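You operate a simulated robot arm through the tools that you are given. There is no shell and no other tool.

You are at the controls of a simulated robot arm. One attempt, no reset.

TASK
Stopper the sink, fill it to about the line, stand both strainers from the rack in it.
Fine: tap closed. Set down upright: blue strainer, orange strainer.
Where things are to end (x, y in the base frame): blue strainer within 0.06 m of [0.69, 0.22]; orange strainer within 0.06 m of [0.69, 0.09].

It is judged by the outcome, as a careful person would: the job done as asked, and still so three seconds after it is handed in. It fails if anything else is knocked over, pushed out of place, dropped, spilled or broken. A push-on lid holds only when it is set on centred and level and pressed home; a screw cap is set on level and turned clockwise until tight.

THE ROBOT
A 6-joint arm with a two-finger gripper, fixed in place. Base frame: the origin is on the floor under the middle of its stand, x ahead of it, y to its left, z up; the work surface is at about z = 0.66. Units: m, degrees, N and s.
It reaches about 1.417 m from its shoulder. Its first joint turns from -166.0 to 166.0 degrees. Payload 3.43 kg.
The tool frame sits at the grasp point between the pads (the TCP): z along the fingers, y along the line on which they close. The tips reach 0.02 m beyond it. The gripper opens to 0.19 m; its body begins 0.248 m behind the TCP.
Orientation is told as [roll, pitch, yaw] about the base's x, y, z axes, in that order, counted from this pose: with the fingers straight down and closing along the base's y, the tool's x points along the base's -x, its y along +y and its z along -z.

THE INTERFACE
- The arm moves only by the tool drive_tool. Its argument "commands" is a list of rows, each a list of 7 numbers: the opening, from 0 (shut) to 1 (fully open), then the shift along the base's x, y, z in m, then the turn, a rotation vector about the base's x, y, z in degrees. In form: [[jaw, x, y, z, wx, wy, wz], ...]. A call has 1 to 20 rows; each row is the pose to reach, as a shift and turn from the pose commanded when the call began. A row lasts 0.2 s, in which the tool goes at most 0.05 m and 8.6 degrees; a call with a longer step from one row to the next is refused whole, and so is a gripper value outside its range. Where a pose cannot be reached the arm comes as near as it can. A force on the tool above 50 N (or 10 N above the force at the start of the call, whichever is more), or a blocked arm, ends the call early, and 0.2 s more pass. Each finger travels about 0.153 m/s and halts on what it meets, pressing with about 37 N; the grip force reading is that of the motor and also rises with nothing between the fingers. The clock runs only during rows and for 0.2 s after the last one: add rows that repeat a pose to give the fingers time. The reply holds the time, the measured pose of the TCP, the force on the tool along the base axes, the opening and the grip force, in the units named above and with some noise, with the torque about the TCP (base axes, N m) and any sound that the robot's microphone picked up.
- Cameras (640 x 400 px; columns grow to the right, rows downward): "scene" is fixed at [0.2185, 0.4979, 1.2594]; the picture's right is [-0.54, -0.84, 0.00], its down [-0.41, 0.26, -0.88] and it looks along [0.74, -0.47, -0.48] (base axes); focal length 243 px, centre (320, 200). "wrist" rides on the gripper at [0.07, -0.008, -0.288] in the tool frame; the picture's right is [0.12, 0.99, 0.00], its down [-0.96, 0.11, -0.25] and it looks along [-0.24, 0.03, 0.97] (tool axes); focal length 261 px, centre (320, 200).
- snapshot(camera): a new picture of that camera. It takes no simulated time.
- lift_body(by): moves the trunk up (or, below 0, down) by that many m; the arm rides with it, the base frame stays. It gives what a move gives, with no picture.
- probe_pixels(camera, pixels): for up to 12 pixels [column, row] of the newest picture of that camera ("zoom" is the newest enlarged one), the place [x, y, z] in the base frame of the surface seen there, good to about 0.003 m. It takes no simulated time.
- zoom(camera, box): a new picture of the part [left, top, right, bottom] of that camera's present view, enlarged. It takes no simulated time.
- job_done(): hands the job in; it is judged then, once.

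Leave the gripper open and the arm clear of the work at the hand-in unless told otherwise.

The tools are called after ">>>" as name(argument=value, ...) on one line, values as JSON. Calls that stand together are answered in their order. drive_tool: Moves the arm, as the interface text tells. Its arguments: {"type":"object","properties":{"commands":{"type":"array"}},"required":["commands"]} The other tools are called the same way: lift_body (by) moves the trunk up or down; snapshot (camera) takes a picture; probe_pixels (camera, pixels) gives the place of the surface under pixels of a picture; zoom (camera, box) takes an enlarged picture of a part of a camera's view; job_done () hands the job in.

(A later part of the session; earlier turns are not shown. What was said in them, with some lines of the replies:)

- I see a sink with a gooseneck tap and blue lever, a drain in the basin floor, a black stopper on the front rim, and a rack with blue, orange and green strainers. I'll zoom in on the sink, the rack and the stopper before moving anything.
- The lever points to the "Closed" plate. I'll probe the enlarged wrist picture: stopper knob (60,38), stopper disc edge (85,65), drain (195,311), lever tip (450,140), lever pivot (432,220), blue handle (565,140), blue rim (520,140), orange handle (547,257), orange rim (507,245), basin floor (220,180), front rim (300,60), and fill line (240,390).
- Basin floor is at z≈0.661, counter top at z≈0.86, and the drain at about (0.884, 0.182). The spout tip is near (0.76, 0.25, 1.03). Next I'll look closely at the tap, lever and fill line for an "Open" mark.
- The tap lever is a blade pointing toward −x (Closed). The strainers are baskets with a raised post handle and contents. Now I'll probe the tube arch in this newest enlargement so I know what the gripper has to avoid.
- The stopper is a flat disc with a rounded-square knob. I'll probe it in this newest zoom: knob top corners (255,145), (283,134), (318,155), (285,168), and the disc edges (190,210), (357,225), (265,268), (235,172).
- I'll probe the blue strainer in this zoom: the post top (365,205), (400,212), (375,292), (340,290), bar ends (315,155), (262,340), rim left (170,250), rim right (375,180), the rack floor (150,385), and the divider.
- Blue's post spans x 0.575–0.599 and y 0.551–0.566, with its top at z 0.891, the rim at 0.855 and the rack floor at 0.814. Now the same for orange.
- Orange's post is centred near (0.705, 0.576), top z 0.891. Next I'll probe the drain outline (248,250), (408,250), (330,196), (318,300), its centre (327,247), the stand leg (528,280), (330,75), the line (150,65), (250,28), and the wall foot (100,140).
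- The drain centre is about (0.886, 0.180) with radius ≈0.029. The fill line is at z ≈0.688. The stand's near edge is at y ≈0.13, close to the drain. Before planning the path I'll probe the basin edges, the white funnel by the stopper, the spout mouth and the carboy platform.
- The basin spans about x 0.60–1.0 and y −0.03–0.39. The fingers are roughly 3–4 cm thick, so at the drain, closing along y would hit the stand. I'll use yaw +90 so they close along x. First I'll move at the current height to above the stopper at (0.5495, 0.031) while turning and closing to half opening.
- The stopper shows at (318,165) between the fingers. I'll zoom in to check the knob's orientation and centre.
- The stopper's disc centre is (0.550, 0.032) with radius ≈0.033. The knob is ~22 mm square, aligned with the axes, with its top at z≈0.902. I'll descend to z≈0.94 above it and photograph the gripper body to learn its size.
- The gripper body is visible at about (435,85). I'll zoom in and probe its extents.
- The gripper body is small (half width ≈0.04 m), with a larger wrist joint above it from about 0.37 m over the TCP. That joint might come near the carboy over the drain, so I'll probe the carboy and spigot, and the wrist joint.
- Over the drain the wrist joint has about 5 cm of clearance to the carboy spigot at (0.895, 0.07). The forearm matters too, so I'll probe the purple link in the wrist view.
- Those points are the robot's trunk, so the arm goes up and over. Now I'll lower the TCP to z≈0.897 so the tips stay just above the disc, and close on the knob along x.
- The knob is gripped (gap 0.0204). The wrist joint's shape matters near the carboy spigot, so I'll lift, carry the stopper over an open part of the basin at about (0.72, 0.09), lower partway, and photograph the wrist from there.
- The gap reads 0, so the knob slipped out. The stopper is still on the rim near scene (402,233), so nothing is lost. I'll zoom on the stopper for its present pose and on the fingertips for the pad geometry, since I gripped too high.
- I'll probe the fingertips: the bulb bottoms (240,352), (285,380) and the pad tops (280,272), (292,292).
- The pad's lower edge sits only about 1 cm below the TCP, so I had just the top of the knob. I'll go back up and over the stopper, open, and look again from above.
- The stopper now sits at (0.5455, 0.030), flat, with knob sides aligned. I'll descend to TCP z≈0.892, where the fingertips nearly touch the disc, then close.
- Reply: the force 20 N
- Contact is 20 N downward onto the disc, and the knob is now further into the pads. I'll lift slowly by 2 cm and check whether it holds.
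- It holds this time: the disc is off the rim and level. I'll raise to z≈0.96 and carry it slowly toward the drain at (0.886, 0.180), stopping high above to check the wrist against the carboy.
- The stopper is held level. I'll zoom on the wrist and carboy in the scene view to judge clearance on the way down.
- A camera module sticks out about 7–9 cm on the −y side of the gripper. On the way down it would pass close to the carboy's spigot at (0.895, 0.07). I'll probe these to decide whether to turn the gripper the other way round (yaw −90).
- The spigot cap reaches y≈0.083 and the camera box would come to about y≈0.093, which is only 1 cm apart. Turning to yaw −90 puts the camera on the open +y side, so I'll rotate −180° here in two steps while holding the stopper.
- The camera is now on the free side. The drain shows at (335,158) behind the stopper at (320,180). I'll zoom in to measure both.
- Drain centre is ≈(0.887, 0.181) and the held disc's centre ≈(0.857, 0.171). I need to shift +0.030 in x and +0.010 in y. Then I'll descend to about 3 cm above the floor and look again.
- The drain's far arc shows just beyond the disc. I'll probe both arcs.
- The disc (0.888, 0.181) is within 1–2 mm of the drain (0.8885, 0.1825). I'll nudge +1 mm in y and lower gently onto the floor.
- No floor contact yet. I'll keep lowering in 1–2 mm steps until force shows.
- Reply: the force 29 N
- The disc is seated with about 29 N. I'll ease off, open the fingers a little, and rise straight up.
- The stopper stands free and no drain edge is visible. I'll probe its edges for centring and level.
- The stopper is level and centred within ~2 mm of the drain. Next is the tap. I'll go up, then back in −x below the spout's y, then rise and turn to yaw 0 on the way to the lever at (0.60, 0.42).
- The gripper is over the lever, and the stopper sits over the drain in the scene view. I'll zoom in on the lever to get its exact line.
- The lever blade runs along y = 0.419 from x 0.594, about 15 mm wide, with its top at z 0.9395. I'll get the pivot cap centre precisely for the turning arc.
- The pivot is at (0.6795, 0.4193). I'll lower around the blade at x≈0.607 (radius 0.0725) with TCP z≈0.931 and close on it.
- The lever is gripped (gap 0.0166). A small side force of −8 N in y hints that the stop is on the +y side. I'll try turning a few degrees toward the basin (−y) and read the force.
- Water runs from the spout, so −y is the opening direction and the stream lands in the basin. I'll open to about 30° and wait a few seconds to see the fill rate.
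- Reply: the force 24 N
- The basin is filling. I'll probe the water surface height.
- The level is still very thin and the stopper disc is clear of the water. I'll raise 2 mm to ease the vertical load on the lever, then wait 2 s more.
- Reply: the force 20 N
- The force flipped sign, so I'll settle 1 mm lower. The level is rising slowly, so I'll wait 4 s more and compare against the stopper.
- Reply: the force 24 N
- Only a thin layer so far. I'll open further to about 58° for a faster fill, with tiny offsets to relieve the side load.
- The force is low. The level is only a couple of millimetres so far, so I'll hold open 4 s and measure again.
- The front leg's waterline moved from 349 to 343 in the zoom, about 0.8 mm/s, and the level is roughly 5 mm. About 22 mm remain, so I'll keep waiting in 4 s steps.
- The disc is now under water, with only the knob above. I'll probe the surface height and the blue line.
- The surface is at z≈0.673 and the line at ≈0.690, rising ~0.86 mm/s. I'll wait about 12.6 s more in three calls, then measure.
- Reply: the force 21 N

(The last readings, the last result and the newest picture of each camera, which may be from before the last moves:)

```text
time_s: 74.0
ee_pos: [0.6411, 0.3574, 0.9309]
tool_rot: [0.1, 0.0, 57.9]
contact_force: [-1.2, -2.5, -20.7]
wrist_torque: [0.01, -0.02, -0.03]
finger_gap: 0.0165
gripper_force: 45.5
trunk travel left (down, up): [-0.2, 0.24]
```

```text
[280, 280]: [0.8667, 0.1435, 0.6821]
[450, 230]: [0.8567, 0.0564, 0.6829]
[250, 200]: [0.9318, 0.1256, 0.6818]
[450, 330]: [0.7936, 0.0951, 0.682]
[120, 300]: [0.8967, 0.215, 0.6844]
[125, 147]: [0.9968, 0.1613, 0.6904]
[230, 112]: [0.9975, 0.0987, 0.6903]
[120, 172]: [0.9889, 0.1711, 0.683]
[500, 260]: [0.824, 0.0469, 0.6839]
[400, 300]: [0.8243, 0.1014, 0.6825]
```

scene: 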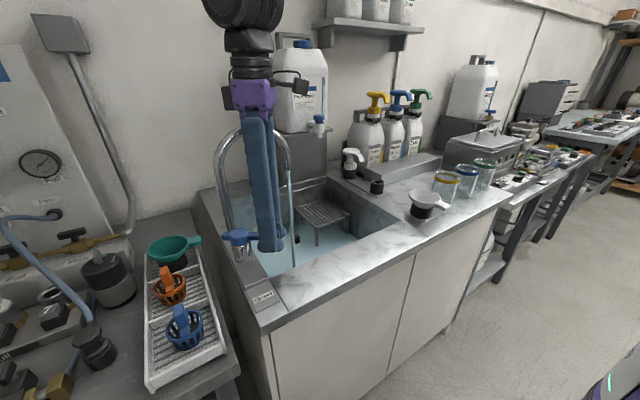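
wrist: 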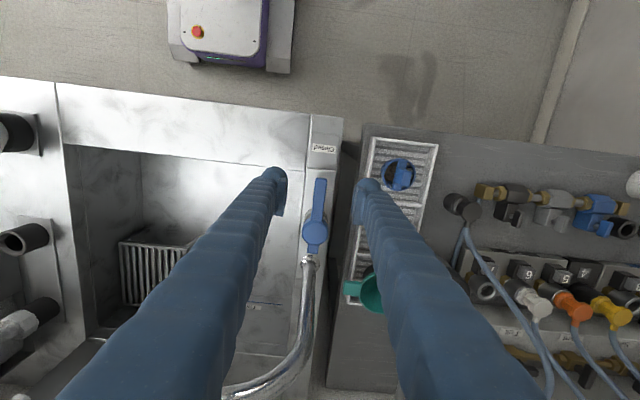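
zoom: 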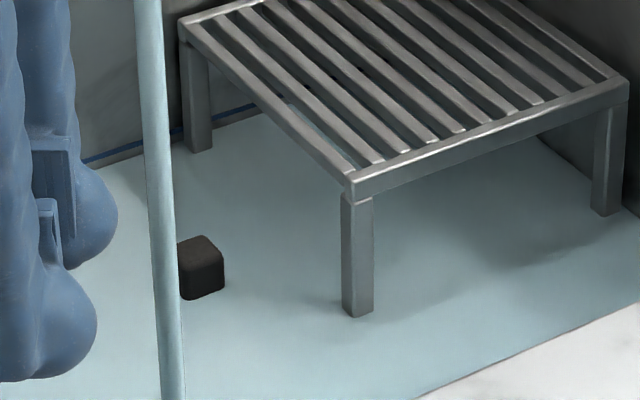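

The level is at 0.6825 with the line at 0.690, about 10 s to go. I'll wait ~7.5 s and check before closing.

>>> drive_tool(commands=[[0, 0, 0, -0.0005, 0, 0, 0], [0, 0, 0, -0.0005, 0, 0, 0], [0, 0, 0, -0.0005, 0, 0, 0], [0, 0, 0, -0.0005, 0, 0, 0], [0, 0, 0, -0.0005, 0, 0, 0], [0, 0, 0, -0.0005, 0, 0, 0], [0, 0, 0, -0.0005, 0, 0, 0], [0, 0, 0, -0.0005, 0, 0, 0], [0, 0, 0, -0.0005, 0, 0, 0], [0, 0, 0, -0.0005, 0, 0, 0], [0, 0, 0, -0.0005, 0, 0, 0], [0, 0, 0, -0.0005, 0, 0, 0], [0, 0, 0, -0.0005, 0, 0, 0], [0, 0, 0, -0.0005, 0, 0, 0], [0, 0, 0, -0.0005, 0, 0, 0], [0, 0, 0, -0.0005, 0, 0, 0], [0, 0, 0, -0.0005, 0, 0, 0], [0, 0, 0, -0.0005, 0, 0, 0], [0, 0, 0, -0.0005, 0, 0, 0], [0, 0, 0, -0.0005, 0, 0, 0]])

>>> drive_tool(commands=[[0, 0, 0, 0, 0, 0, 0], [0, 0, 0, 0, 0, 0, 0], [0, 0, 0, 0, 0, 0, 0], [0, 0, 0, 0, 0, 0, 0], [0, 0, 0, 0, 0, 0, 0], [0, 0, 0, 0, 0, 0, 0], [0, 0, 0, 0, 0, 0, 0], [0, 0, 0, 0, 0, 0, 0], [0, 0, 0, 0, 0, 0, 0], [0, 0, 0, 0, 0, 0, 0], [0, 0, 0, 0, 0, 0, 0], [0, 0, 0, 0, 0, 0, 0], [0, 0, 0, 0, 0, 0, 0], [0, 0, 0, 0, 0, 0, 0], [0, 0, 0, 0, 0, 0, 0]])

>>> zoom(camera="scene", box=[272, 205, 352, 255])

>>> probe_pixels(camera="zoom", pixels=[[280, 280], [450, 230], [250, 200], [450, 330], [120, 300], [125, 147], [230, 112], [120, 172], [500, 260], [400, 300], [580, 300], [300, 360]])

```text
time_s: 78.2
ee_pos: [0.6411, 0.3565, 0.9308]
tool_rot: [0.0, 0.1, 57.8]
contact_force: [1.8, 4.4, -8.4]
wrist_torque: [0.04, -0.03, 0.01]
finger_gap: 0.0162
gripper_force: 44.8
trunk travel left (down, up): [-0.2, 0.24]
```

```text
time_s: 81.4
ee_pos: [0.6408, 0.3579, 0.9312]
tool_rot: [0.1, 0.1, 57.9]
contact_force: [2.0, 6.1, -10.5]
wrist_torque: [0.06, 0.0, 0.05]
finger_gap: 0.0164
gripper_force: 44.7
trunk travel left (down, up): [-0.2, 0.24]
```

```text
8.00 times, centred on (312, 230) of scene
```

zoom: 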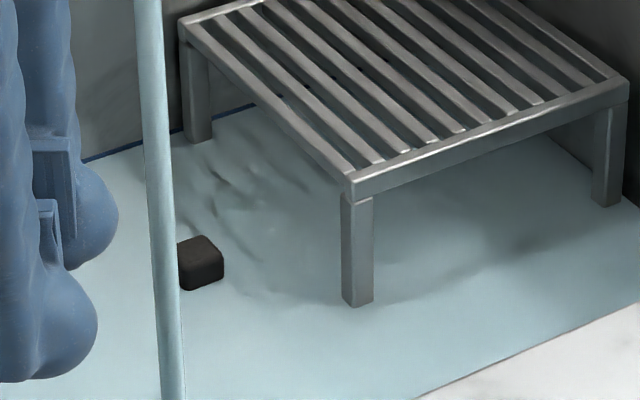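

```text
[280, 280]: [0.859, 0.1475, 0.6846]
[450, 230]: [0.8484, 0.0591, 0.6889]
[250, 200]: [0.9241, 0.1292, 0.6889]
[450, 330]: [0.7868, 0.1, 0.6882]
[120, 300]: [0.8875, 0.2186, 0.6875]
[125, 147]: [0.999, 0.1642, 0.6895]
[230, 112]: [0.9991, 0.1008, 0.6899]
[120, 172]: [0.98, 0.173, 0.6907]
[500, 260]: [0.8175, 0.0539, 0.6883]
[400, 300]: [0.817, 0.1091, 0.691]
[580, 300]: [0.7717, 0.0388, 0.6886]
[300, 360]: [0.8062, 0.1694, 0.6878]
```

The surface is at 0.688–0.689, right at the lower edge of the blue line. Now I'll close the tap by swinging the lever back along the arc to its starting angle.

>>> drive_tool(commands=[[0, -0.0082, 0.006, 0, 0, 0, -8], [0, -0.0155, 0.013, 0, 0, 0, -16], [0, -0.0216, 0.021, 0, 0, 0, -24], [0, -0.0266, 0.0298, 0, 0, 0, -32], [0, -0.0303, 0.0392, 0, 0, 0, -40], [0, -0.0327, 0.0491, 0, 0, 0, -48], [0, -0.0336, 0.0592, 0, 0, 0, -56], [0, -0.0336, 0.0619, 0, 0, 0, -58.3], [0, -0.0336, 0.0619, 0, 0, 0, -58.3]])

>>> snapshot(camera="scene")

>>> zoom(camera="scene", box=[220, 140, 316, 200])

```text
time_s: 83.4
ee_pos: [0.6069, 0.4202, 0.9314]
tool_rot: [0.0, 0.1, -0.6]
contact_force: [-0.3, -5.4, -2.9]
wrist_torque: [-0.04, 0.02, 0.27]
finger_gap: 0.0162
gripper_force: 45.4
trunk travel left (down, up): [-0.2, 0.24]
```

```text
taken
```

scene: 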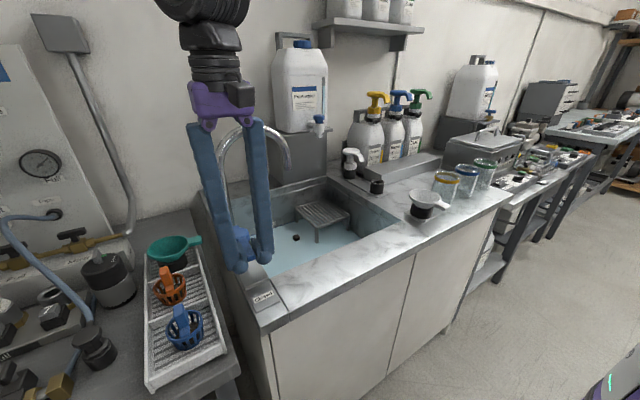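

```text
6.67 times, centred on (268, 170) of scene
```

zoom: 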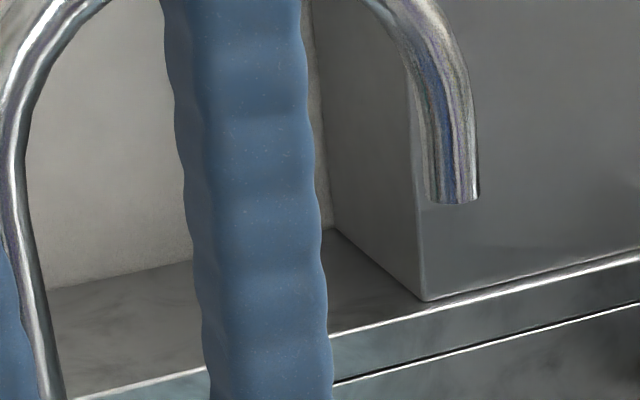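

The stream has stopped. I'll open the fingers symmetrically, rise off the lever, and check that the lever and water stay put.

>>> drive_tool(commands=[[0.15, 0, 0, 0, 0, 0, 0], [0.3, 0, 0, 0, 0, 0, 0], [0.35, 0, 0, 0, 0, 0, 0], [0.35, 0, 0, 0.02, 0, 0, 0], [0.35, 0, 0, 0.05, 0, 0, 0], [0.35, 0, 0, 0.08, 0, 0, 0], [0.35, 0, 0, 0.11, 0, 0, 0]])

>>> zoom(camera="wrist", box=[270, 165, 366, 255])

>>> zoom(camera="scene", box=[220, 170, 348, 250])

>>> probe_pixels(camera="zoom", pixels=[[350, 330], [550, 280], [400, 380], [300, 300], [330, 268], [500, 230], [250, 370], [400, 250]])

```text
time_s: 85.0
ee_pos: [0.6082, 0.4213, 1.0394]
tool_rot: [0.0, 0.1, -0.4]
contact_force: [-0.1, 0.5, 0.3]
wrist_torque: [-0.03, -0.02, 0.0]
finger_gap: 0.0667
gripper_force: 0.0
trunk travel left (down, up): [-0.2, 0.24]
```

```text
4.44 times, centred on (318, 210) of wrist
```

zoom: 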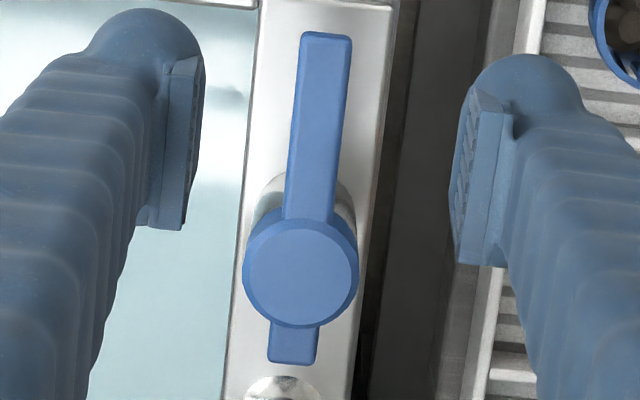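

```text
5.00 times, centred on (284, 210) of scene
```

zoom: 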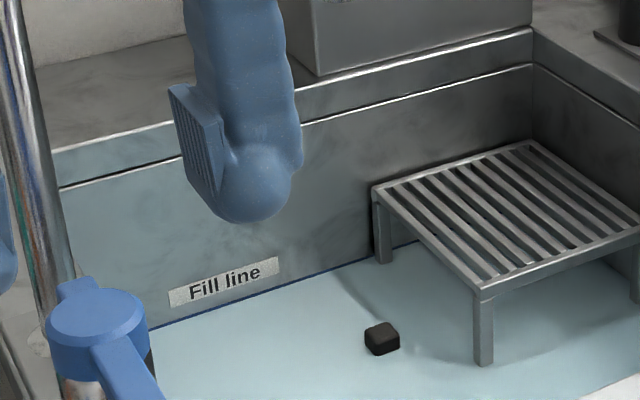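

```text
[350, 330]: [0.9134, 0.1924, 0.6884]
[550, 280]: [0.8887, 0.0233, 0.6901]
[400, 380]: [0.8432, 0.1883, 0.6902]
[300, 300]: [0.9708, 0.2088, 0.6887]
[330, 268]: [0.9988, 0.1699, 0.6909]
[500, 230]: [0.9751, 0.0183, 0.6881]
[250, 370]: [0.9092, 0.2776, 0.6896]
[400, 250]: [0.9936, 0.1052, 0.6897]
```

The tap is closed with the lever at its mark, and the water is at 0.689–0.690, on the line. Now the blue strainer at (0.587, 0.5585). I'll move above it at z≈1.0 and look.

>>> drive_tool(commands=[[0.35, -0.003, 0.02, 0.0, 0, 0, 0.4], [0.35, -0.008, 0.055, 0, 0, 0, 0.4], [0.35, -0.014, 0.09, 0, 0, 0, 0.4], [0.35, -0.019, 0.125, 0, 0, 0, 0.4], [0.35, -0.021, 0.1375, -0.02, 0, 0, 0.4], [0.35, -0.021, 0.1375, -0.05, 0, 0, 0.4], [0.35, -0.021, 0.1375, -0.08, 0, 0, 0.4]])

>>> zoom(camera="wrist", box=[270, 150, 366, 210])

```text
time_s: 86.6
ee_pos: [0.5867, 0.5584, 0.9605]
tool_rot: [0.1, 0.1, 0.0]
contact_force: [-0.1, 0.8, 0.5]
wrist_torque: [-0.01, 0.04, 0.0]
finger_gap: 0.0663
gripper_force: 0.0
trunk travel left (down, up): [-0.2, 0.24]
```

```text
6.67 times, centred on (318, 180) of wrist
```

zoom: 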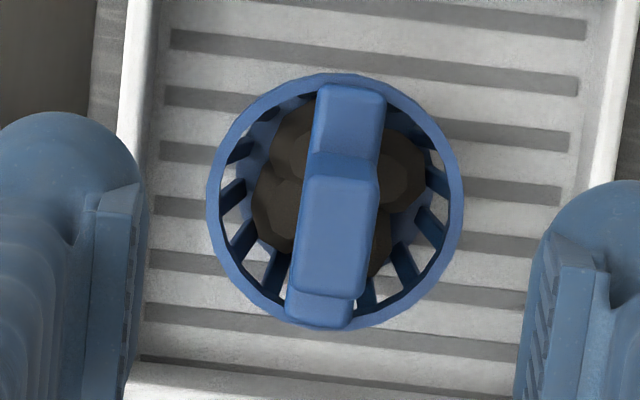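

>>> probe_pixels(camera="zoom", pixels=[[313, 190], [372, 195], [363, 285], [302, 280], [336, 235], [350, 95], [320, 318], [212, 200], [458, 200], [335, 78], [400, 170], [140, 30]])

```text
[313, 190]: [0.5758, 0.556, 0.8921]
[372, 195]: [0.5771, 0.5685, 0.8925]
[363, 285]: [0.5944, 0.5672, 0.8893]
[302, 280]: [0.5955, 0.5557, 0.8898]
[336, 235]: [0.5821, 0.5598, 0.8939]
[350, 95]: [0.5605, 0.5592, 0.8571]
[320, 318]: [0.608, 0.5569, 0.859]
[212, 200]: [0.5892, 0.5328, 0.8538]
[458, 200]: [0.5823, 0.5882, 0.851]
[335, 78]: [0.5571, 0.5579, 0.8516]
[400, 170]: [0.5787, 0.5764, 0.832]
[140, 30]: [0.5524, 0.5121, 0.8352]
```

The post centre is ≈(0.586, 0.5605), aligned with the axes. I'll shift +2 mm in y, descend so the tips stay just above the rim (TCP z≈0.880), and close gently.

>>> drive_tool(commands=[[0.35, -0.0005, 0.002, -0.03, 0, 0, 0], [0.35, -0.0005, 0.002, -0.055, 0, 0, 0], [0.35, -0.0005, 0.002, -0.072, 0, 0, 0], [0.3, -0.0005, 0.002, -0.0805, 0, 0, 0], [0.2, -0.0005, 0.002, -0.0805, 0, 0, 0], [0.1, -0.0005, 0.002, -0.0805, 0, 0, 0], [0.0, -0.0005, 0.002, -0.0805, 0, 0, 0], [0.0, -0.0005, 0.002, -0.0805, 0, 0, 0]])

>>> zoom(camera="scene", box=[140, 280, 236, 350])

```text
time_s: 88.4
ee_pos: [0.5867, 0.5584, 0.8798]
tool_rot: [0.1, 0.0, 0.0]
contact_force: [0.0, -0.1, -0.2]
wrist_torque: [0.01, -0.02, -0.01]
finger_gap: 0.0141
gripper_force: 36.7
trunk travel left (down, up): [-0.2, 0.24]
```

```text
5.71 times, centred on (188, 315) of scene
```

zoom: 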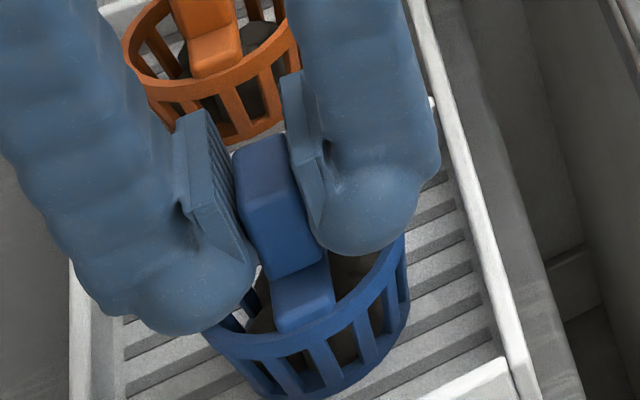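

The post is held with a gap of 0.0141. I'll lift slowly by 3 cm and check.

>>> drive_tool(commands=[[0, 0, 0, 0.001, 0, 0, 0], [0, 0, 0, 0.003, 0, 0, 0], [0, 0, 0, 0.006, 0, 0, 0], [0, 0, 0, 0.01, 0, 0, 0], [0, 0, 0, 0.016, 0, 0, 0], [0, 0, 0, 0.024, 0, 0, 0], [0, 0, 0, 0.032, 0, 0, 0], [0, 0, 0, 0.04, 0, 0, 0]])

>>> zoom(camera="scene", box=[140, 270, 236, 340])

```text
time_s: 90.2
ee_pos: [0.5864, 0.5585, 0.9197]
tool_rot: [0.1, 0.0, 0.0]
contact_force: [0.1, 0.2, -0.3]
wrist_torque: [0.0, -0.02, 0.0]
finger_gap: 0.0143
gripper_force: 37.4
trunk travel left (down, up): [-0.2, 0.24]
```

```text
5.71 times, centred on (188, 305) of scene
```

zoom: 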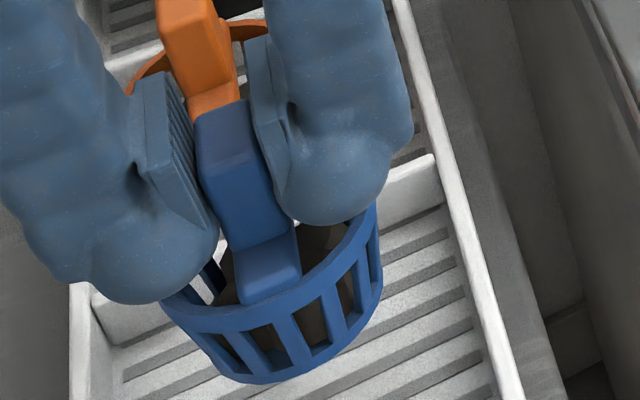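

Blue is held upright. I'll raise to z≈1.06 (clear of the lever) and carry it around over the basin to about (0.662, 0.214), keeping well in front of the spout.

>>> drive_tool(commands=[[0, 0, 0, 0.012, 0, 0, 0], [0, 0, 0, 0.035, 0, 0, 0], [0, 0, 0, 0.062, 0, 0, 0], [0, 0, 0, 0.09, 0, 0, 0], [0, 0, -0.005, 0.117, 0, 0, 0], [0, -0.003, -0.02, 0.135, 0, 0, 0], [0, -0.006, -0.045, 0.14, 0, 0, 0], [0, -0.008, -0.072, 0.14, 0, 0, 0], [0, -0.01, -0.1, 0.14, 0, 0, 0], [0, -0.01, -0.128, 0.14, 0, 0, 0], [0, -0.01, -0.156, 0.14, 0, 0, 0], [0, -0.008, -0.184, 0.14, 0, 0, 0], [0, 0, -0.212, 0.14, 0, 0, 0], [0, 0.012, -0.24, 0.14, 0, 0, 0], [0, 0.026, -0.267, 0.14, 0, 0, 0], [0, 0.042, -0.29, 0.14, 0, 0, 0], [0, 0.056, -0.31, 0.14, 0, 0, 0], [0, 0.068, -0.327, 0.14, 0, 0, 0], [0, 0.074, -0.338, 0.14, 0, 0, 0], [0, 0.076, -0.345, 0.14, 0, 0, 0]])

>>> snapshot(camera="scene")

>>> snapshot(camera="wrist")

```text
time_s: 94.4
ee_pos: [0.6624, 0.2126, 1.0613]
tool_rot: [0.0, 0.1, 0.0]
contact_force: [0.3, 0.1, 0.1]
wrist_torque: [-0.01, -0.02, 0.01]
finger_gap: 0.0142
gripper_force: 36.9
trunk travel left (down, up): [-0.2, 0.24]
```

```text
taken
```

scene: 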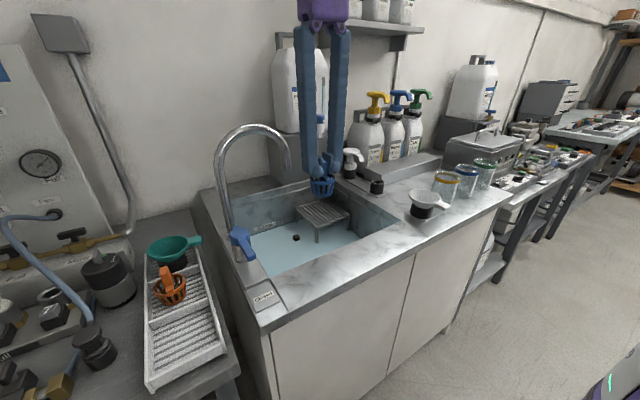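

```text
taken
```

wrist: 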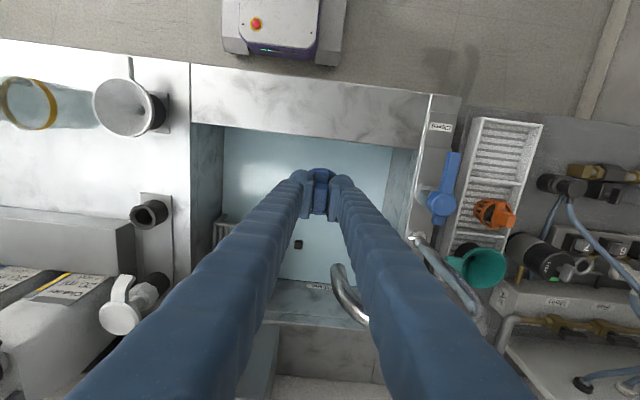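

Blue is level over the basin. I'll lower it straight down to TCP z≈0.745 (basket partly in the water), then check clearance to the spout.

>>> drive_tool(commands=[[0, 0, 0, -0.012, 0, 0, 0], [0, 0, 0, -0.035, 0, 0, 0], [0, 0, 0, -0.062, 0, 0, 0], [0, 0, 0, -0.09, 0, 0, 0], [0, 0, 0, -0.118, 0, 0, 0], [0, 0, 0, -0.146, 0, 0, 0], [0, 0, 0, -0.174, 0, 0, 0], [0, 0, 0, -0.202, 0, 0, 0], [0, 0, 0, -0.23, 0, 0, 0], [0, 0, 0, -0.255, 0, 0, 0], [0, 0, 0, -0.275, 0, 0, 0], [0, 0, 0, -0.292, 0, 0, 0], [0, 0, 0, -0.305, 0, 0, 0], [0, 0, 0, -0.315, 0, 0, 0]])

>>> snapshot(camera="scene")

>>> snapshot(camera="wrist")

```text
time_s: 97.4
ee_pos: [0.6613, 0.2125, 0.7461]
tool_rot: [-0.1, -0.1, 0.0]
contact_force: [-0.6, -0.3, 0.1]
wrist_torque: [0.0, -0.01, 0.03]
finger_gap: 0.0141
gripper_force: 36.3
trunk travel left (down, up): [-0.2, 0.24]
```

```text
taken
```

scene: 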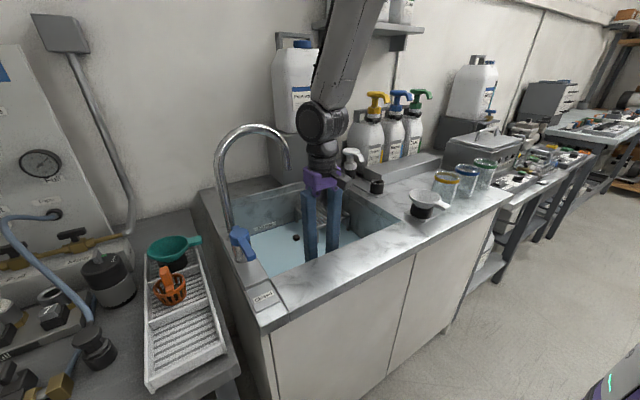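

```text
taken
```

wrist: 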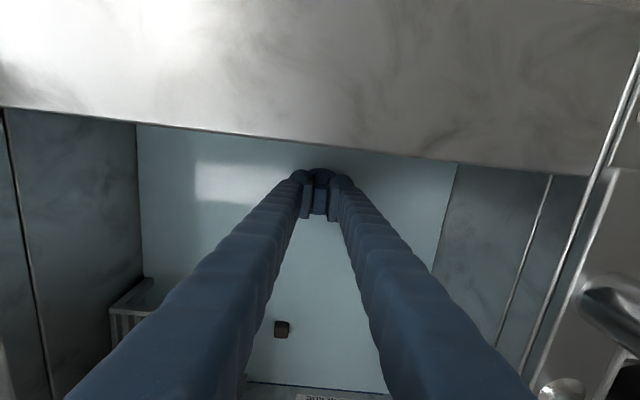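

No contact and clear of the spout. I'll lower the last ~2 cm in small steps until it touches the floor.

>>> drive_tool(commands=[[0, 0, 0, -0.006, 0, 0, 0], [0, 0, 0, -0.011, 0, 0, 0], [0, 0, 0, -0.015, 0, 0, 0], [0, 0, 0, -0.017, 0, 0, 0], [0, 0, 0, -0.0185, 0, 0, 0], [0, 0, 0, -0.0195, 0, 0, 0]])

>>> zoom(camera="wrist", box=[280, 150, 360, 230])

```text
time_s: 98.8
ee_pos: [0.6604, 0.2136, 0.727]
tool_rot: [0.1, -0.1, 0.1]
contact_force: [-0.3, -1.7, 19.5]
wrist_torque: [-0.04, 0.13, 0.02]
finger_gap: 0.0139
gripper_force: 37.4
trunk travel left (down, up): [-0.2, 0.24]
```

```text
5.00 times, centred on (320, 190) of wrist
```

zoom: 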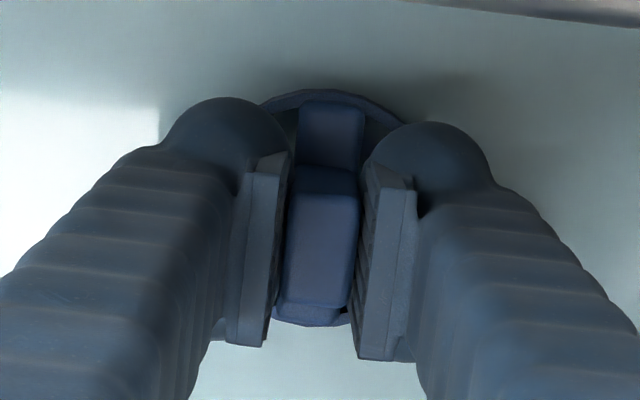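

It's on the floor (19.5 N at z 0.727). I'll ease off 1 mm, open modestly, and rise straight up.

>>> drive_tool(commands=[[0, 0, 0, 0.0008, 0, 0, 0], [0.12, 0, 0, 0.001, 0, 0, 0], [0.2, 0, 0, 0.001, 0, 0, 0], [0.25, 0, 0, 0.001, 0, 0, 0], [0.25, 0, 0, 0.001, 0, 0, 0], [0.25, 0, 0, 0.012, 0, 0, 0], [0.25, 0, 0, 0.035, 0, 0, 0], [0.25, 0, 0, 0.065, 0, 0, 0], [0.25, 0, 0, 0.1, 0, 0, 0], [0.25, 0, 0, 0.14, 0, 0, 0]])

>>> snapshot(camera="wrist")

>>> snapshot(camera="scene")

```text
time_s: 101.0
ee_pos: [0.6613, 0.2147, 0.867]
tool_rot: [0.0, 0.0, -0.1]
contact_force: [0.0, 0.6, 0.5]
wrist_torque: [-0.04, 0.01, 0.01]
finger_gap: 0.0476
gripper_force: 0.0
trunk travel left (down, up): [-0.2, 0.24]
```

```text
taken
```

wrist: 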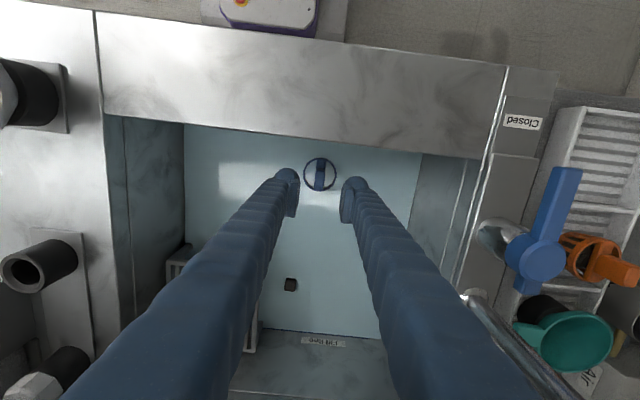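

```text
taken
```

scene: 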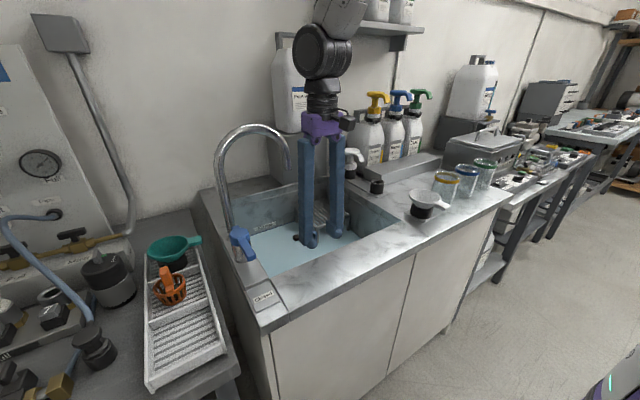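

Blue stands in the water at wrist pixel (320,175). I'll check its position and uprightness.

>>> zoom(camera="wrist", box=[284, 150, 364, 200])

>>> probe_pixels(camera="zoom", pixels=[[285, 185], [285, 245], [285, 130], [285, 300], [160, 200], [410, 200]])

```text
8.00 times, centred on (324, 175) of wrist
```

zoom: 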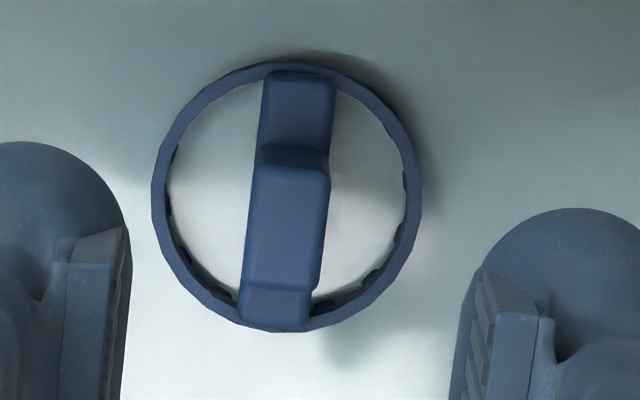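

```text
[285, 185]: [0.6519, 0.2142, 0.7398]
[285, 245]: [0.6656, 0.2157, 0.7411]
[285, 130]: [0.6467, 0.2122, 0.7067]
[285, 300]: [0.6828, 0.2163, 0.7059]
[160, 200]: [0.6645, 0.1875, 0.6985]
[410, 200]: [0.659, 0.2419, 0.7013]
```

Blue stands upright at (0.662, 0.215), within tolerance. Now orange at (0.705, 0.5755). I'll go up, back around in front of the lever, and over the rack.

>>> drive_tool(commands=[[0.25, 0, 0, 0.03, 0, 0, 0], [0.25, 0, 0, 0.075, 0, 0, 0], [0.25, 0, 0, 0.12, 0, 0, 0], [0.25, -0.005, 0, 0.165, 0, 0, 0], [0.25, -0.03, 0.015, 0.19, 0, 0, 0], [0.25, -0.06, 0.045, 0.195, 0, 0, 0], [0.25, -0.08, 0.085, 0.195, 0, 0, 0], [0.25, -0.085, 0.125, 0.195, 0, 0, 0], [0.25, -0.085, 0.165, 0.195, 0, 0, 0], [0.25, -0.08, 0.205, 0.195, 0, 0, 0], [0.25, -0.065, 0.245, 0.195, 0, 0, 0], [0.3, -0.045, 0.28, 0.195, 0, 0, 0], [0.35, -0.02, 0.315, 0.195, 0, 0, 0], [0.35, 0.01, 0.345, 0.195, 0, 0, 0], [0.35, 0.035, 0.36, 0.18, 0, 0, 0], [0.35, 0.0435, 0.3615, 0.15, 0, 0, 0], [0.35, 0.0435, 0.3615, 0.12, 0, 0, 0], [0.35, 0.0435, 0.3615, 0.095, 0, 0, 0]])

>>> snapshot(camera="wrist")

>>> zoom(camera="wrist", box=[270, 150, 366, 210])

```text
time_s: 104.8
ee_pos: [0.7051, 0.5747, 0.9594]
tool_rot: [0.0, 0.0, 0.0]
contact_force: [0.0, 0.8, -0.6]
wrist_torque: [0.01, 0.01, -0.01]
finger_gap: 0.0666
gripper_force: 0.0
trunk travel left (down, up): [-0.2, 0.24]
```

```text
taken
```

wrist: 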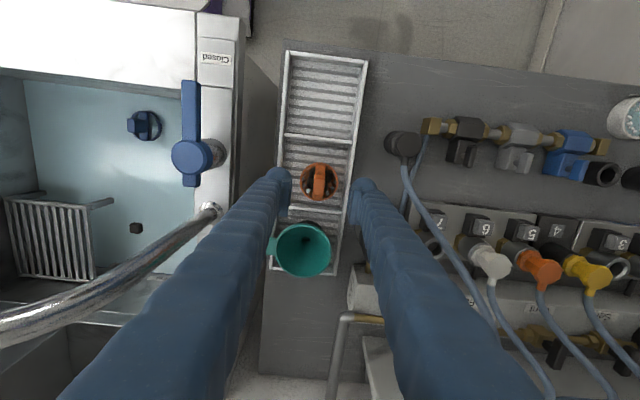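

```text
6.67 times, centred on (318, 180) of wrist
```

zoom: 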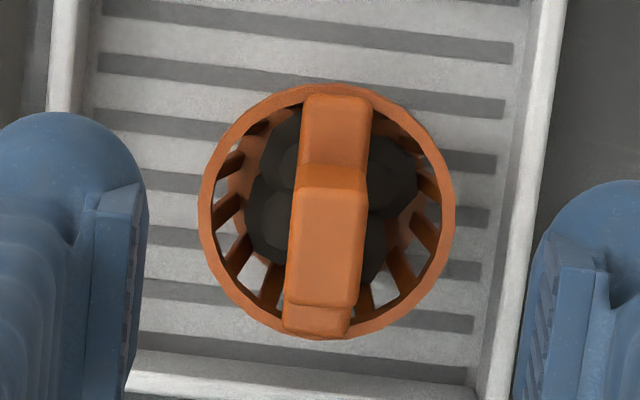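

I'll probe the orange post and rim, plus the dark items on the left, to make sure the outer finger clears them.

>>> probe_pixels(camera="zoom", pixels=[[303, 200], [360, 200], [350, 298], [290, 295], [327, 245], [338, 105], [316, 328], [204, 210], [450, 210], [325, 90], [545, 60], [70, 60]])

>>> probe_pixels(camera="wrist", pixels=[[403, 143], [360, 255], [425, 240], [375, 230], [300, 250], [362, 290], [435, 215], [352, 120]])

>>> probe_pixels(camera="scene", pixels=[[100, 260], [125, 285], [132, 275], [108, 300], [90, 340], [120, 262]])

```text
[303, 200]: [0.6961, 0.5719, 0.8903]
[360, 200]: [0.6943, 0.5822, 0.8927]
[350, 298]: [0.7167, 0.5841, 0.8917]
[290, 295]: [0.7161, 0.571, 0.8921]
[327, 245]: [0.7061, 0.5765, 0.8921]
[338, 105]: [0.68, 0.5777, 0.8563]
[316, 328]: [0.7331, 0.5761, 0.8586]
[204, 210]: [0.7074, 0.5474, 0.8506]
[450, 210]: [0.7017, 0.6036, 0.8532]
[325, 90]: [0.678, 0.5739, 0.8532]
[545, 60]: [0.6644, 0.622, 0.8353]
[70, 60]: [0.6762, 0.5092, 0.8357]
```

```text
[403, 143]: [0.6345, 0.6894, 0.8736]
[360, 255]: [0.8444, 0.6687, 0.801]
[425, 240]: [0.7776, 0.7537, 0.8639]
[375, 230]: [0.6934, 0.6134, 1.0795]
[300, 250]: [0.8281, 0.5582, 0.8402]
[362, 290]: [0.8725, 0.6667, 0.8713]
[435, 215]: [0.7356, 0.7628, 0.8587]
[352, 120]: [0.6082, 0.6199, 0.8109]
```

```text
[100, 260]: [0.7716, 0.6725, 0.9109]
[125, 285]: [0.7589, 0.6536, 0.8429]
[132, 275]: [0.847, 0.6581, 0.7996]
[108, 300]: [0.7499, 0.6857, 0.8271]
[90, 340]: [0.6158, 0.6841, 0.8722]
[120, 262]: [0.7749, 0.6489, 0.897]
```

Orange's post centre is ≈(0.7057, 0.5765). The canister at (0.775, 0.67) is about 2 cm or more from the outer finger. I'll narrow the opening, descend to TCP z≈0.880 and close.

>>> drive_tool(commands=[[0.28, 0.0005, 0.0015, -0.025, 0, 0, 0], [0.25, 0.0005, 0.0015, -0.05, 0, 0, 0], [0.25, 0.0005, 0.0015, -0.07, 0, 0, 0], [0.25, 0.0005, 0.0015, -0.0795, 0, 0, 0], [0.18, 0.0005, 0.0015, -0.0795, 0, 0, 0], [0.08, 0.0005, 0.0015, -0.0795, 0, 0, 0], [0.0, 0.0005, 0.0015, -0.0795, 0, 0, 0], [0.0, 0.0005, 0.0015, -0.0795, 0, 0, 0]])

>>> zoom(camera="scene", box=[124, 240, 220, 310])

```text
time_s: 106.6
ee_pos: [0.7044, 0.5753, 0.8812]
tool_rot: [0.0, 0.1, 0.0]
contact_force: [-0.6, 0.2, -1.0]
wrist_torque: [0.03, -0.01, 0.02]
finger_gap: 0.0142
gripper_force: 36.6
trunk travel left (down, up): [-0.2, 0.24]
```

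```text
5.71 times, centred on (172, 275) of scene
```

zoom: 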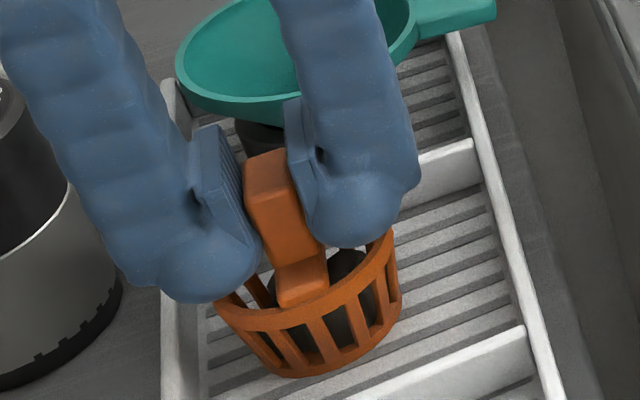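

Orange's post is gripped (gap 0.0142). I'll lift slowly and check.

>>> drive_tool(commands=[[0, 0, 0, 0.001, 0, 0, 0], [0, 0, 0, 0.003, 0, 0, 0], [0, 0, 0, 0.006, 0, 0, 0], [0, 0, 0, 0.01, 0, 0, 0], [0, 0, 0, 0.016, 0, 0, 0], [0, 0, 0, 0.024, 0, 0, 0], [0, 0, 0, 0.032, 0, 0, 0], [0, 0, 0, 0.04, 0, 0, 0]])

>>> zoom(camera="scene", box=[124, 230, 220, 300])

```text
time_s: 108.4
ee_pos: [0.7052, 0.5773, 0.9217]
tool_rot: [0.0, -0.1, 0.0]
contact_force: [0.5, 0.6, -1.2]
wrist_torque: [-0.01, 0.0, 0.02]
finger_gap: 0.0141
gripper_force: 36.9
trunk travel left (down, up): [-0.2, 0.24]
```

```text
5.71 times, centred on (172, 265) of scene
```

zoom: 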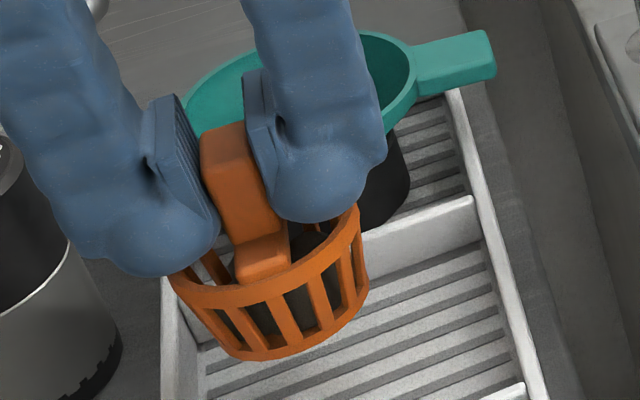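

Orange is lifted cleanly. I'll raise to z≈1.06, swing around in front of the lever, and carry it toward the basin.

>>> drive_tool(commands=[[0, 0, 0, 0.012, 0, 0, 0], [0, 0, 0, 0.035, 0, 0, 0], [0, 0, 0, 0.062, 0, 0, 0], [0, 0, 0, 0.09, 0, 0, 0], [0, -0.005, -0.002, 0.117, 0, 0, 0], [0, -0.02, -0.01, 0.135, 0, 0, 0], [0, -0.042, -0.025, 0.14, 0, 0, 0], [0, -0.064, -0.042, 0.14, 0, 0, 0], [0, -0.085, -0.06, 0.14, 0, 0, 0], [0, -0.104, -0.08, 0.14, 0, 0, 0], [0, -0.119, -0.103, 0.14, 0, 0, 0], [0, -0.127, -0.13, 0.14, 0, 0, 0], [0, -0.13, -0.157, 0.14, 0, 0, 0], [0, -0.13, -0.185, 0.14, 0, 0, 0], [0, -0.13, -0.213, 0.14, 0, 0, 0], [0, -0.13, -0.241, 0.14, 0, 0, 0], [0, -0.129, -0.269, 0.14, 0, 0, 0], [0, -0.126, -0.295, 0.14, 0, 0, 0], [0, -0.12, -0.315, 0.14, 0, 0, 0], [0, -0.116, -0.325, 0.14, 0, 0, 0]])

>>> drive_tool(commands=[[0, 0.005, -0.01, 0, 0, 0, 0], [0, 0.015, -0.028, 0, 0, 0, 0], [0, 0.028, -0.052, 0, 0, 0, 0], [0, 0.041, -0.076, 0, 0, 0, 0], [0, 0.055, -0.1, 0, 0, 0, 0], [0, 0.068, -0.123, 0, 0, 0, 0], [0, 0.079, -0.143, 0, 0, 0, 0], [0, 0.086, -0.157, 0, 0, 0, 0], [0, 0.089, -0.163, 0, 0, 0, 0]])

>>> snapshot(camera="scene")

>>> snapshot(camera="wrist")

```text
time_s: 112.6
ee_pos: [0.5907, 0.252, 1.0636]
tool_rot: [-0.1, 0.0, 0.1]
contact_force: [-0.7, -0.4, -1.0]
wrist_torque: [0.02, 0.01, -0.03]
finger_gap: 0.0141
gripper_force: 36.7
trunk travel left (down, up): [-0.2, 0.24]
```

```text
time_s: 114.6
ee_pos: [0.6788, 0.0886, 1.0628]
tool_rot: [0.0, 0.0, -0.1]
contact_force: [0.8, -0.2, -0.1]
wrist_torque: [0.0, 0.0, -0.02]
finger_gap: 0.0142
gripper_force: 37.1
trunk travel left (down, up): [-0.2, 0.24]
```

```text
taken
```

scene: 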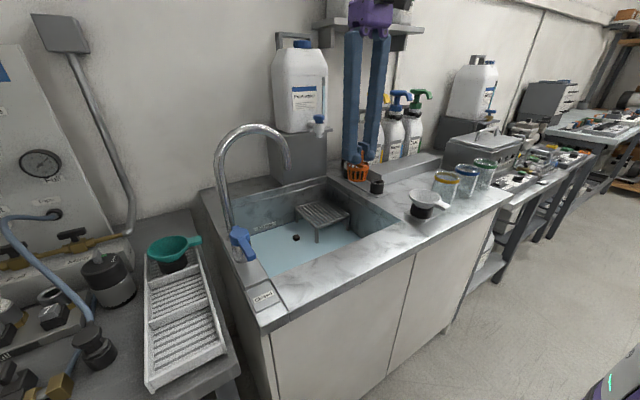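

```text
taken
```

wrist: 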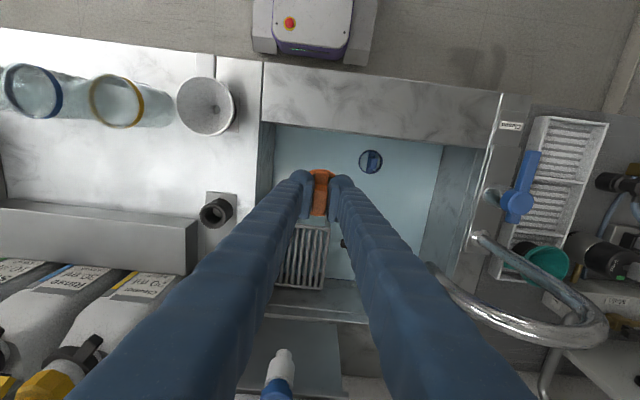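

Orange hangs level over (0.679, 0.089), well clear of blue and the stand. I'll lower to TCP z≈0.747.

>>> drive_tool(commands=[[0, 0, 0, -0.012, 0, 0, 0], [0, 0, 0, -0.035, 0, 0, 0], [0, 0, 0, -0.062, 0, 0, 0], [0, 0, 0, -0.09, 0, 0, 0], [0, 0, 0, -0.118, 0, 0, 0], [0, 0, 0, -0.146, 0, 0, 0], [0, 0, 0, -0.174, 0, 0, 0], [0, 0, 0, -0.202, 0, 0, 0], [0, 0, 0, -0.23, 0, 0, 0], [0, 0, 0, -0.255, 0, 0, 0], [0, 0, 0, -0.275, 0, 0, 0], [0, 0, 0, -0.292, 0, 0, 0], [0, 0, 0, -0.305, 0, 0, 0], [0, 0, 0, -0.316, 0, 0, 0]])

>>> drive_tool(commands=[[0, 0, 0, -0.006, 0, 0, 0], [0, 0, 0, -0.011, 0, 0, 0], [0, 0, 0, -0.015, 0, 0, 0], [0, 0, 0, -0.017, 0, 0, 0], [0, 0, 0, -0.0185, 0, 0, 0], [0, 0, 0, -0.0195, 0, 0, 0]])

>>> zoom(camera="wrist", box=[280, 140, 408, 230])

```text
time_s: 117.6
ee_pos: [0.6806, 0.0871, 0.7454]
tool_rot: [0.0, 0.0, 0.0]
contact_force: [-0.7, -0.4, -0.3]
wrist_torque: [0.0, 0.02, -0.02]
finger_gap: 0.0141
gripper_force: 36.7
trunk travel left (down, up): [-0.2, 0.24]
```

```text
time_s: 119.0
ee_pos: [0.6788, 0.0885, 0.7285]
tool_rot: [-0.2, 0.0, 0.0]
contact_force: [-4.9, -1.7, 26.9]
wrist_torque: [-0.01, 0.18, 0.0]
finger_gap: 0.0142
gripper_force: 37.4
trunk travel left (down, up): [-0.2, 0.24]
```

```text
4.44 times, centred on (344, 185) of wrist
```

zoom: 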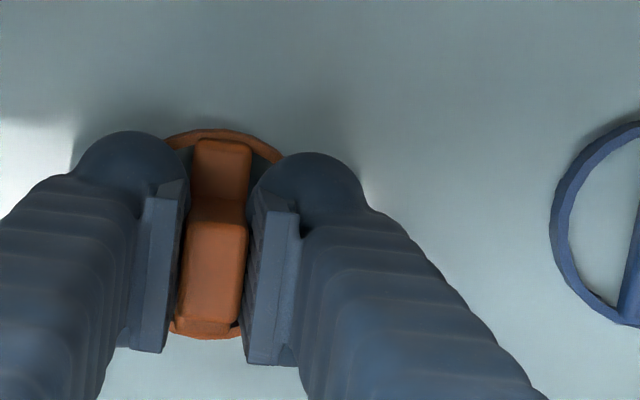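

Orange rests on the basin floor (27 N at z 0.7285). I'll ease off, open, and rise straight up.

>>> drive_tool(commands=[[0, 0, 0, 0.0012, 0, 0, 0], [0.12, 0, 0, 0.0013, 0, 0, 0], [0.2, 0, 0, 0.0013, 0, 0, 0], [0.25, 0, 0, 0.0013, 0, 0, 0], [0.25, 0, 0, 0.0013, 0, 0, 0], [0.25, 0, 0, 0.012, 0, 0, 0], [0.25, 0, 0, 0.035, 0, 0, 0], [0.25, 0, 0, 0.065, 0, 0, 0], [0.25, 0, 0, 0.1, 0, 0, 0], [0.25, 0, 0, 0.14, 0, 0, 0], [0.25, 0, 0, 0.18, 0, 0, 0]])

>>> snapshot(camera="wrist")

>>> zoom(camera="wrist", box=[290, 130, 418, 210])

```text
time_s: 121.4
ee_pos: [0.6764, 0.0873, 0.9069]
tool_rot: [0.0, 0.0, -0.1]
contact_force: [0.0, 0.2, 0.7]
wrist_torque: [-0.02, -0.03, 0.03]
finger_gap: 0.0476
gripper_force: 0.2
trunk travel left (down, up): [-0.2, 0.24]
```

```text
taken
```

wrist: 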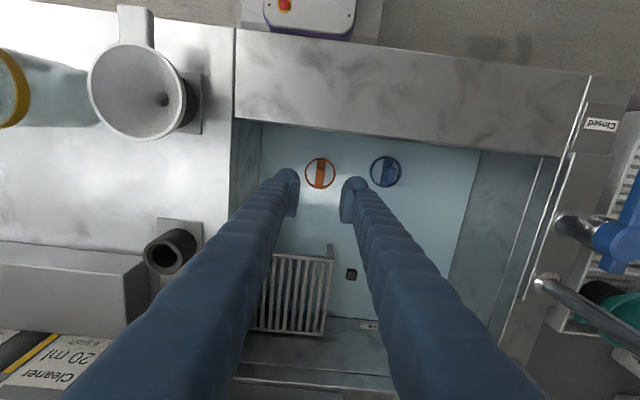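

```text
5.00 times, centred on (354, 170) of wrist
```

zoom: 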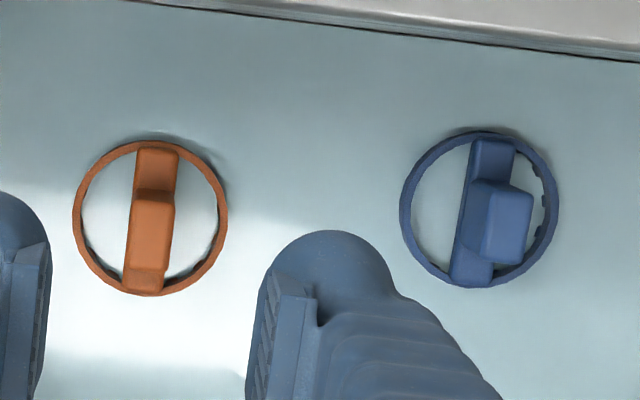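

Both stand upright. I'll probe their positions, then raise the arm, draw it back, and open the gripper fully.

>>> probe_pixels(camera="zoom", pixels=[[152, 220], [78, 215], [222, 215], [510, 225], [405, 205], [555, 210], [490, 160], [156, 165], [145, 285], [472, 275], [320, 120]])

>>> drive_tool(commands=[[0.25, 0, 0, 0.04, 0, 0, 0], [0.25, -0.005, 0, 0.085, 0, 0, 0], [0.3, -0.02, 0, 0.13, 0, 0, 0], [0.4, -0.045, 0, 0.17, 0, 0, 0], [0.5, -0.075, 0, 0.205, 0, 0, 0], [0.6, -0.1, 0, 0.235, 0, 0, 0], [0.75, -0.11, 0, 0.25, 0, 0, 0], [0.9, -0.11, 0, 0.25, 0, 0, 0], [1.0, -0.11, 0, 0.25, 0, 0, 0], [1.0, -0.11, 0, 0.25, 0, 0, 0], [1.0, -0.11, 0, 0.25, 0, 0, 0], [1.0, -0.11, 0, 0.25, 0, 0, 0]])

>>> snapshot(camera="scene")

>>> snapshot(camera="wrist")

>>> zoom(camera="scene", box=[220, 170, 348, 250])

>>> probe_pixels(camera="zoom", pixels=[[350, 330], [550, 280], [440, 370], [300, 300], [330, 268], [500, 230], [250, 370], [400, 250], [382, 335], [210, 285]])

```text
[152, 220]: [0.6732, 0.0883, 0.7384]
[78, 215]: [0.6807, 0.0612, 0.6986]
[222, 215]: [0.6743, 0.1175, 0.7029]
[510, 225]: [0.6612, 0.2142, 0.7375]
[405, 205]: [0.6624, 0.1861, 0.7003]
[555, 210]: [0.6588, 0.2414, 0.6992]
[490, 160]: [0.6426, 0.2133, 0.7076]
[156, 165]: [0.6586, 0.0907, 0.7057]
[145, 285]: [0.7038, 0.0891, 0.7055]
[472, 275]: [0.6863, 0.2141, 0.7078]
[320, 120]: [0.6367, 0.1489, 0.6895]
```

```text
time_s: 124.0
ee_pos: [0.5677, 0.0895, 1.1573]
tool_rot: [0.0, 0.0, -0.1]
contact_force: [0.3, -0.1, -0.9]
wrist_torque: [0.0, -0.01, 0.05]
finger_gap: 0.1897
gripper_force: 0.0
trunk travel left (down, up): [-0.2, 0.24]
```

```text
taken
```

scene: 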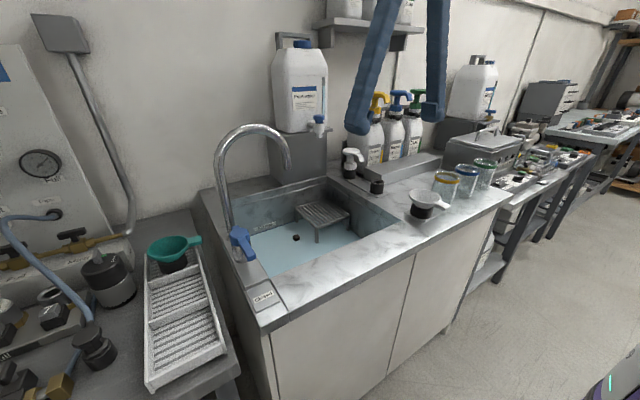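

```text
taken
```

wrist: 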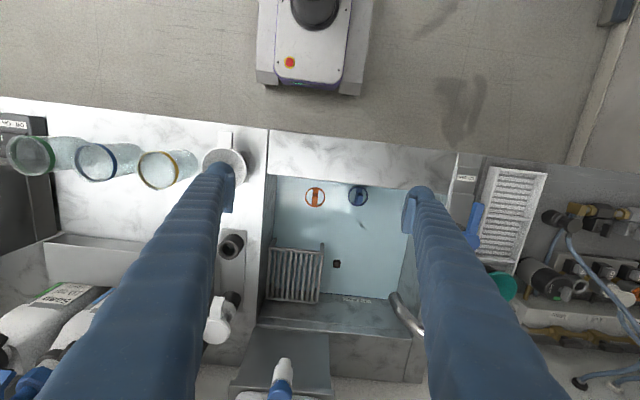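

```text
5.00 times, centred on (284, 210) of scene
```

zoom: 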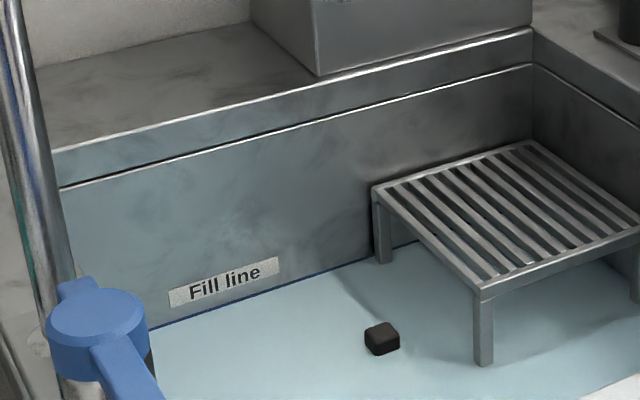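

```text
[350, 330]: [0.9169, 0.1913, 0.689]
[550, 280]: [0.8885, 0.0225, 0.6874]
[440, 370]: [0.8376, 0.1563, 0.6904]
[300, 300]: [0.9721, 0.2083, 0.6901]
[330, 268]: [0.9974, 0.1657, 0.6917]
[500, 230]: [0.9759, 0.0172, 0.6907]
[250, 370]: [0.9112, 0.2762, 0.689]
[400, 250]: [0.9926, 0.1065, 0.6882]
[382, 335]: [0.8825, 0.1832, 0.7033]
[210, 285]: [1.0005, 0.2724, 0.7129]
```

Final check:
- **Water:** it holds at about 0.690, on the fill line, roughly 40 s after closing, so the stopper seals.
- **Tap:** the lever is at "Closed" with no stream.
- **Blue strainer:** upright at about (0.661, 0.214).
- **Orange strainer:** upright at about (0.678, 0.089).
- **Everything else:** in its place, with the gripper open and the arm clear.

I'm handing in.

>>> job_done()

```text
The job is handed in.
```

The job is handed in: the sink is stoppered and filled to the line, the tap is closed, and both strainers stand upright in the water. I haven't seen the judge's verdict.

| Item | Final state |
|---|---|
| Stopper | Level over the drain, centred within about 2 mm |
| Water | Surface at about z = 0.690, on the blue line and still there about 40 s after closing |
| Tap | Lever back at "Closed", no stream |
| Blue strainer | About (0.661, 0.214), roughly 0.03 m from its target |
| Orange strainer | About (0.678, 0.089), roughly 0.01 m from its target |

- **Stopper slip:** my first grip on the knob slipped as I lifted. The stopper stayed on the rim about 5 mm from where it started, and the second, lower grip held.
- **Blue's offset:** I set it a little forward of its target on purpose, to keep the gripper clear of the spout.

I saw nothing else moved in the last pictures. The gripper was left open and the arm clear.
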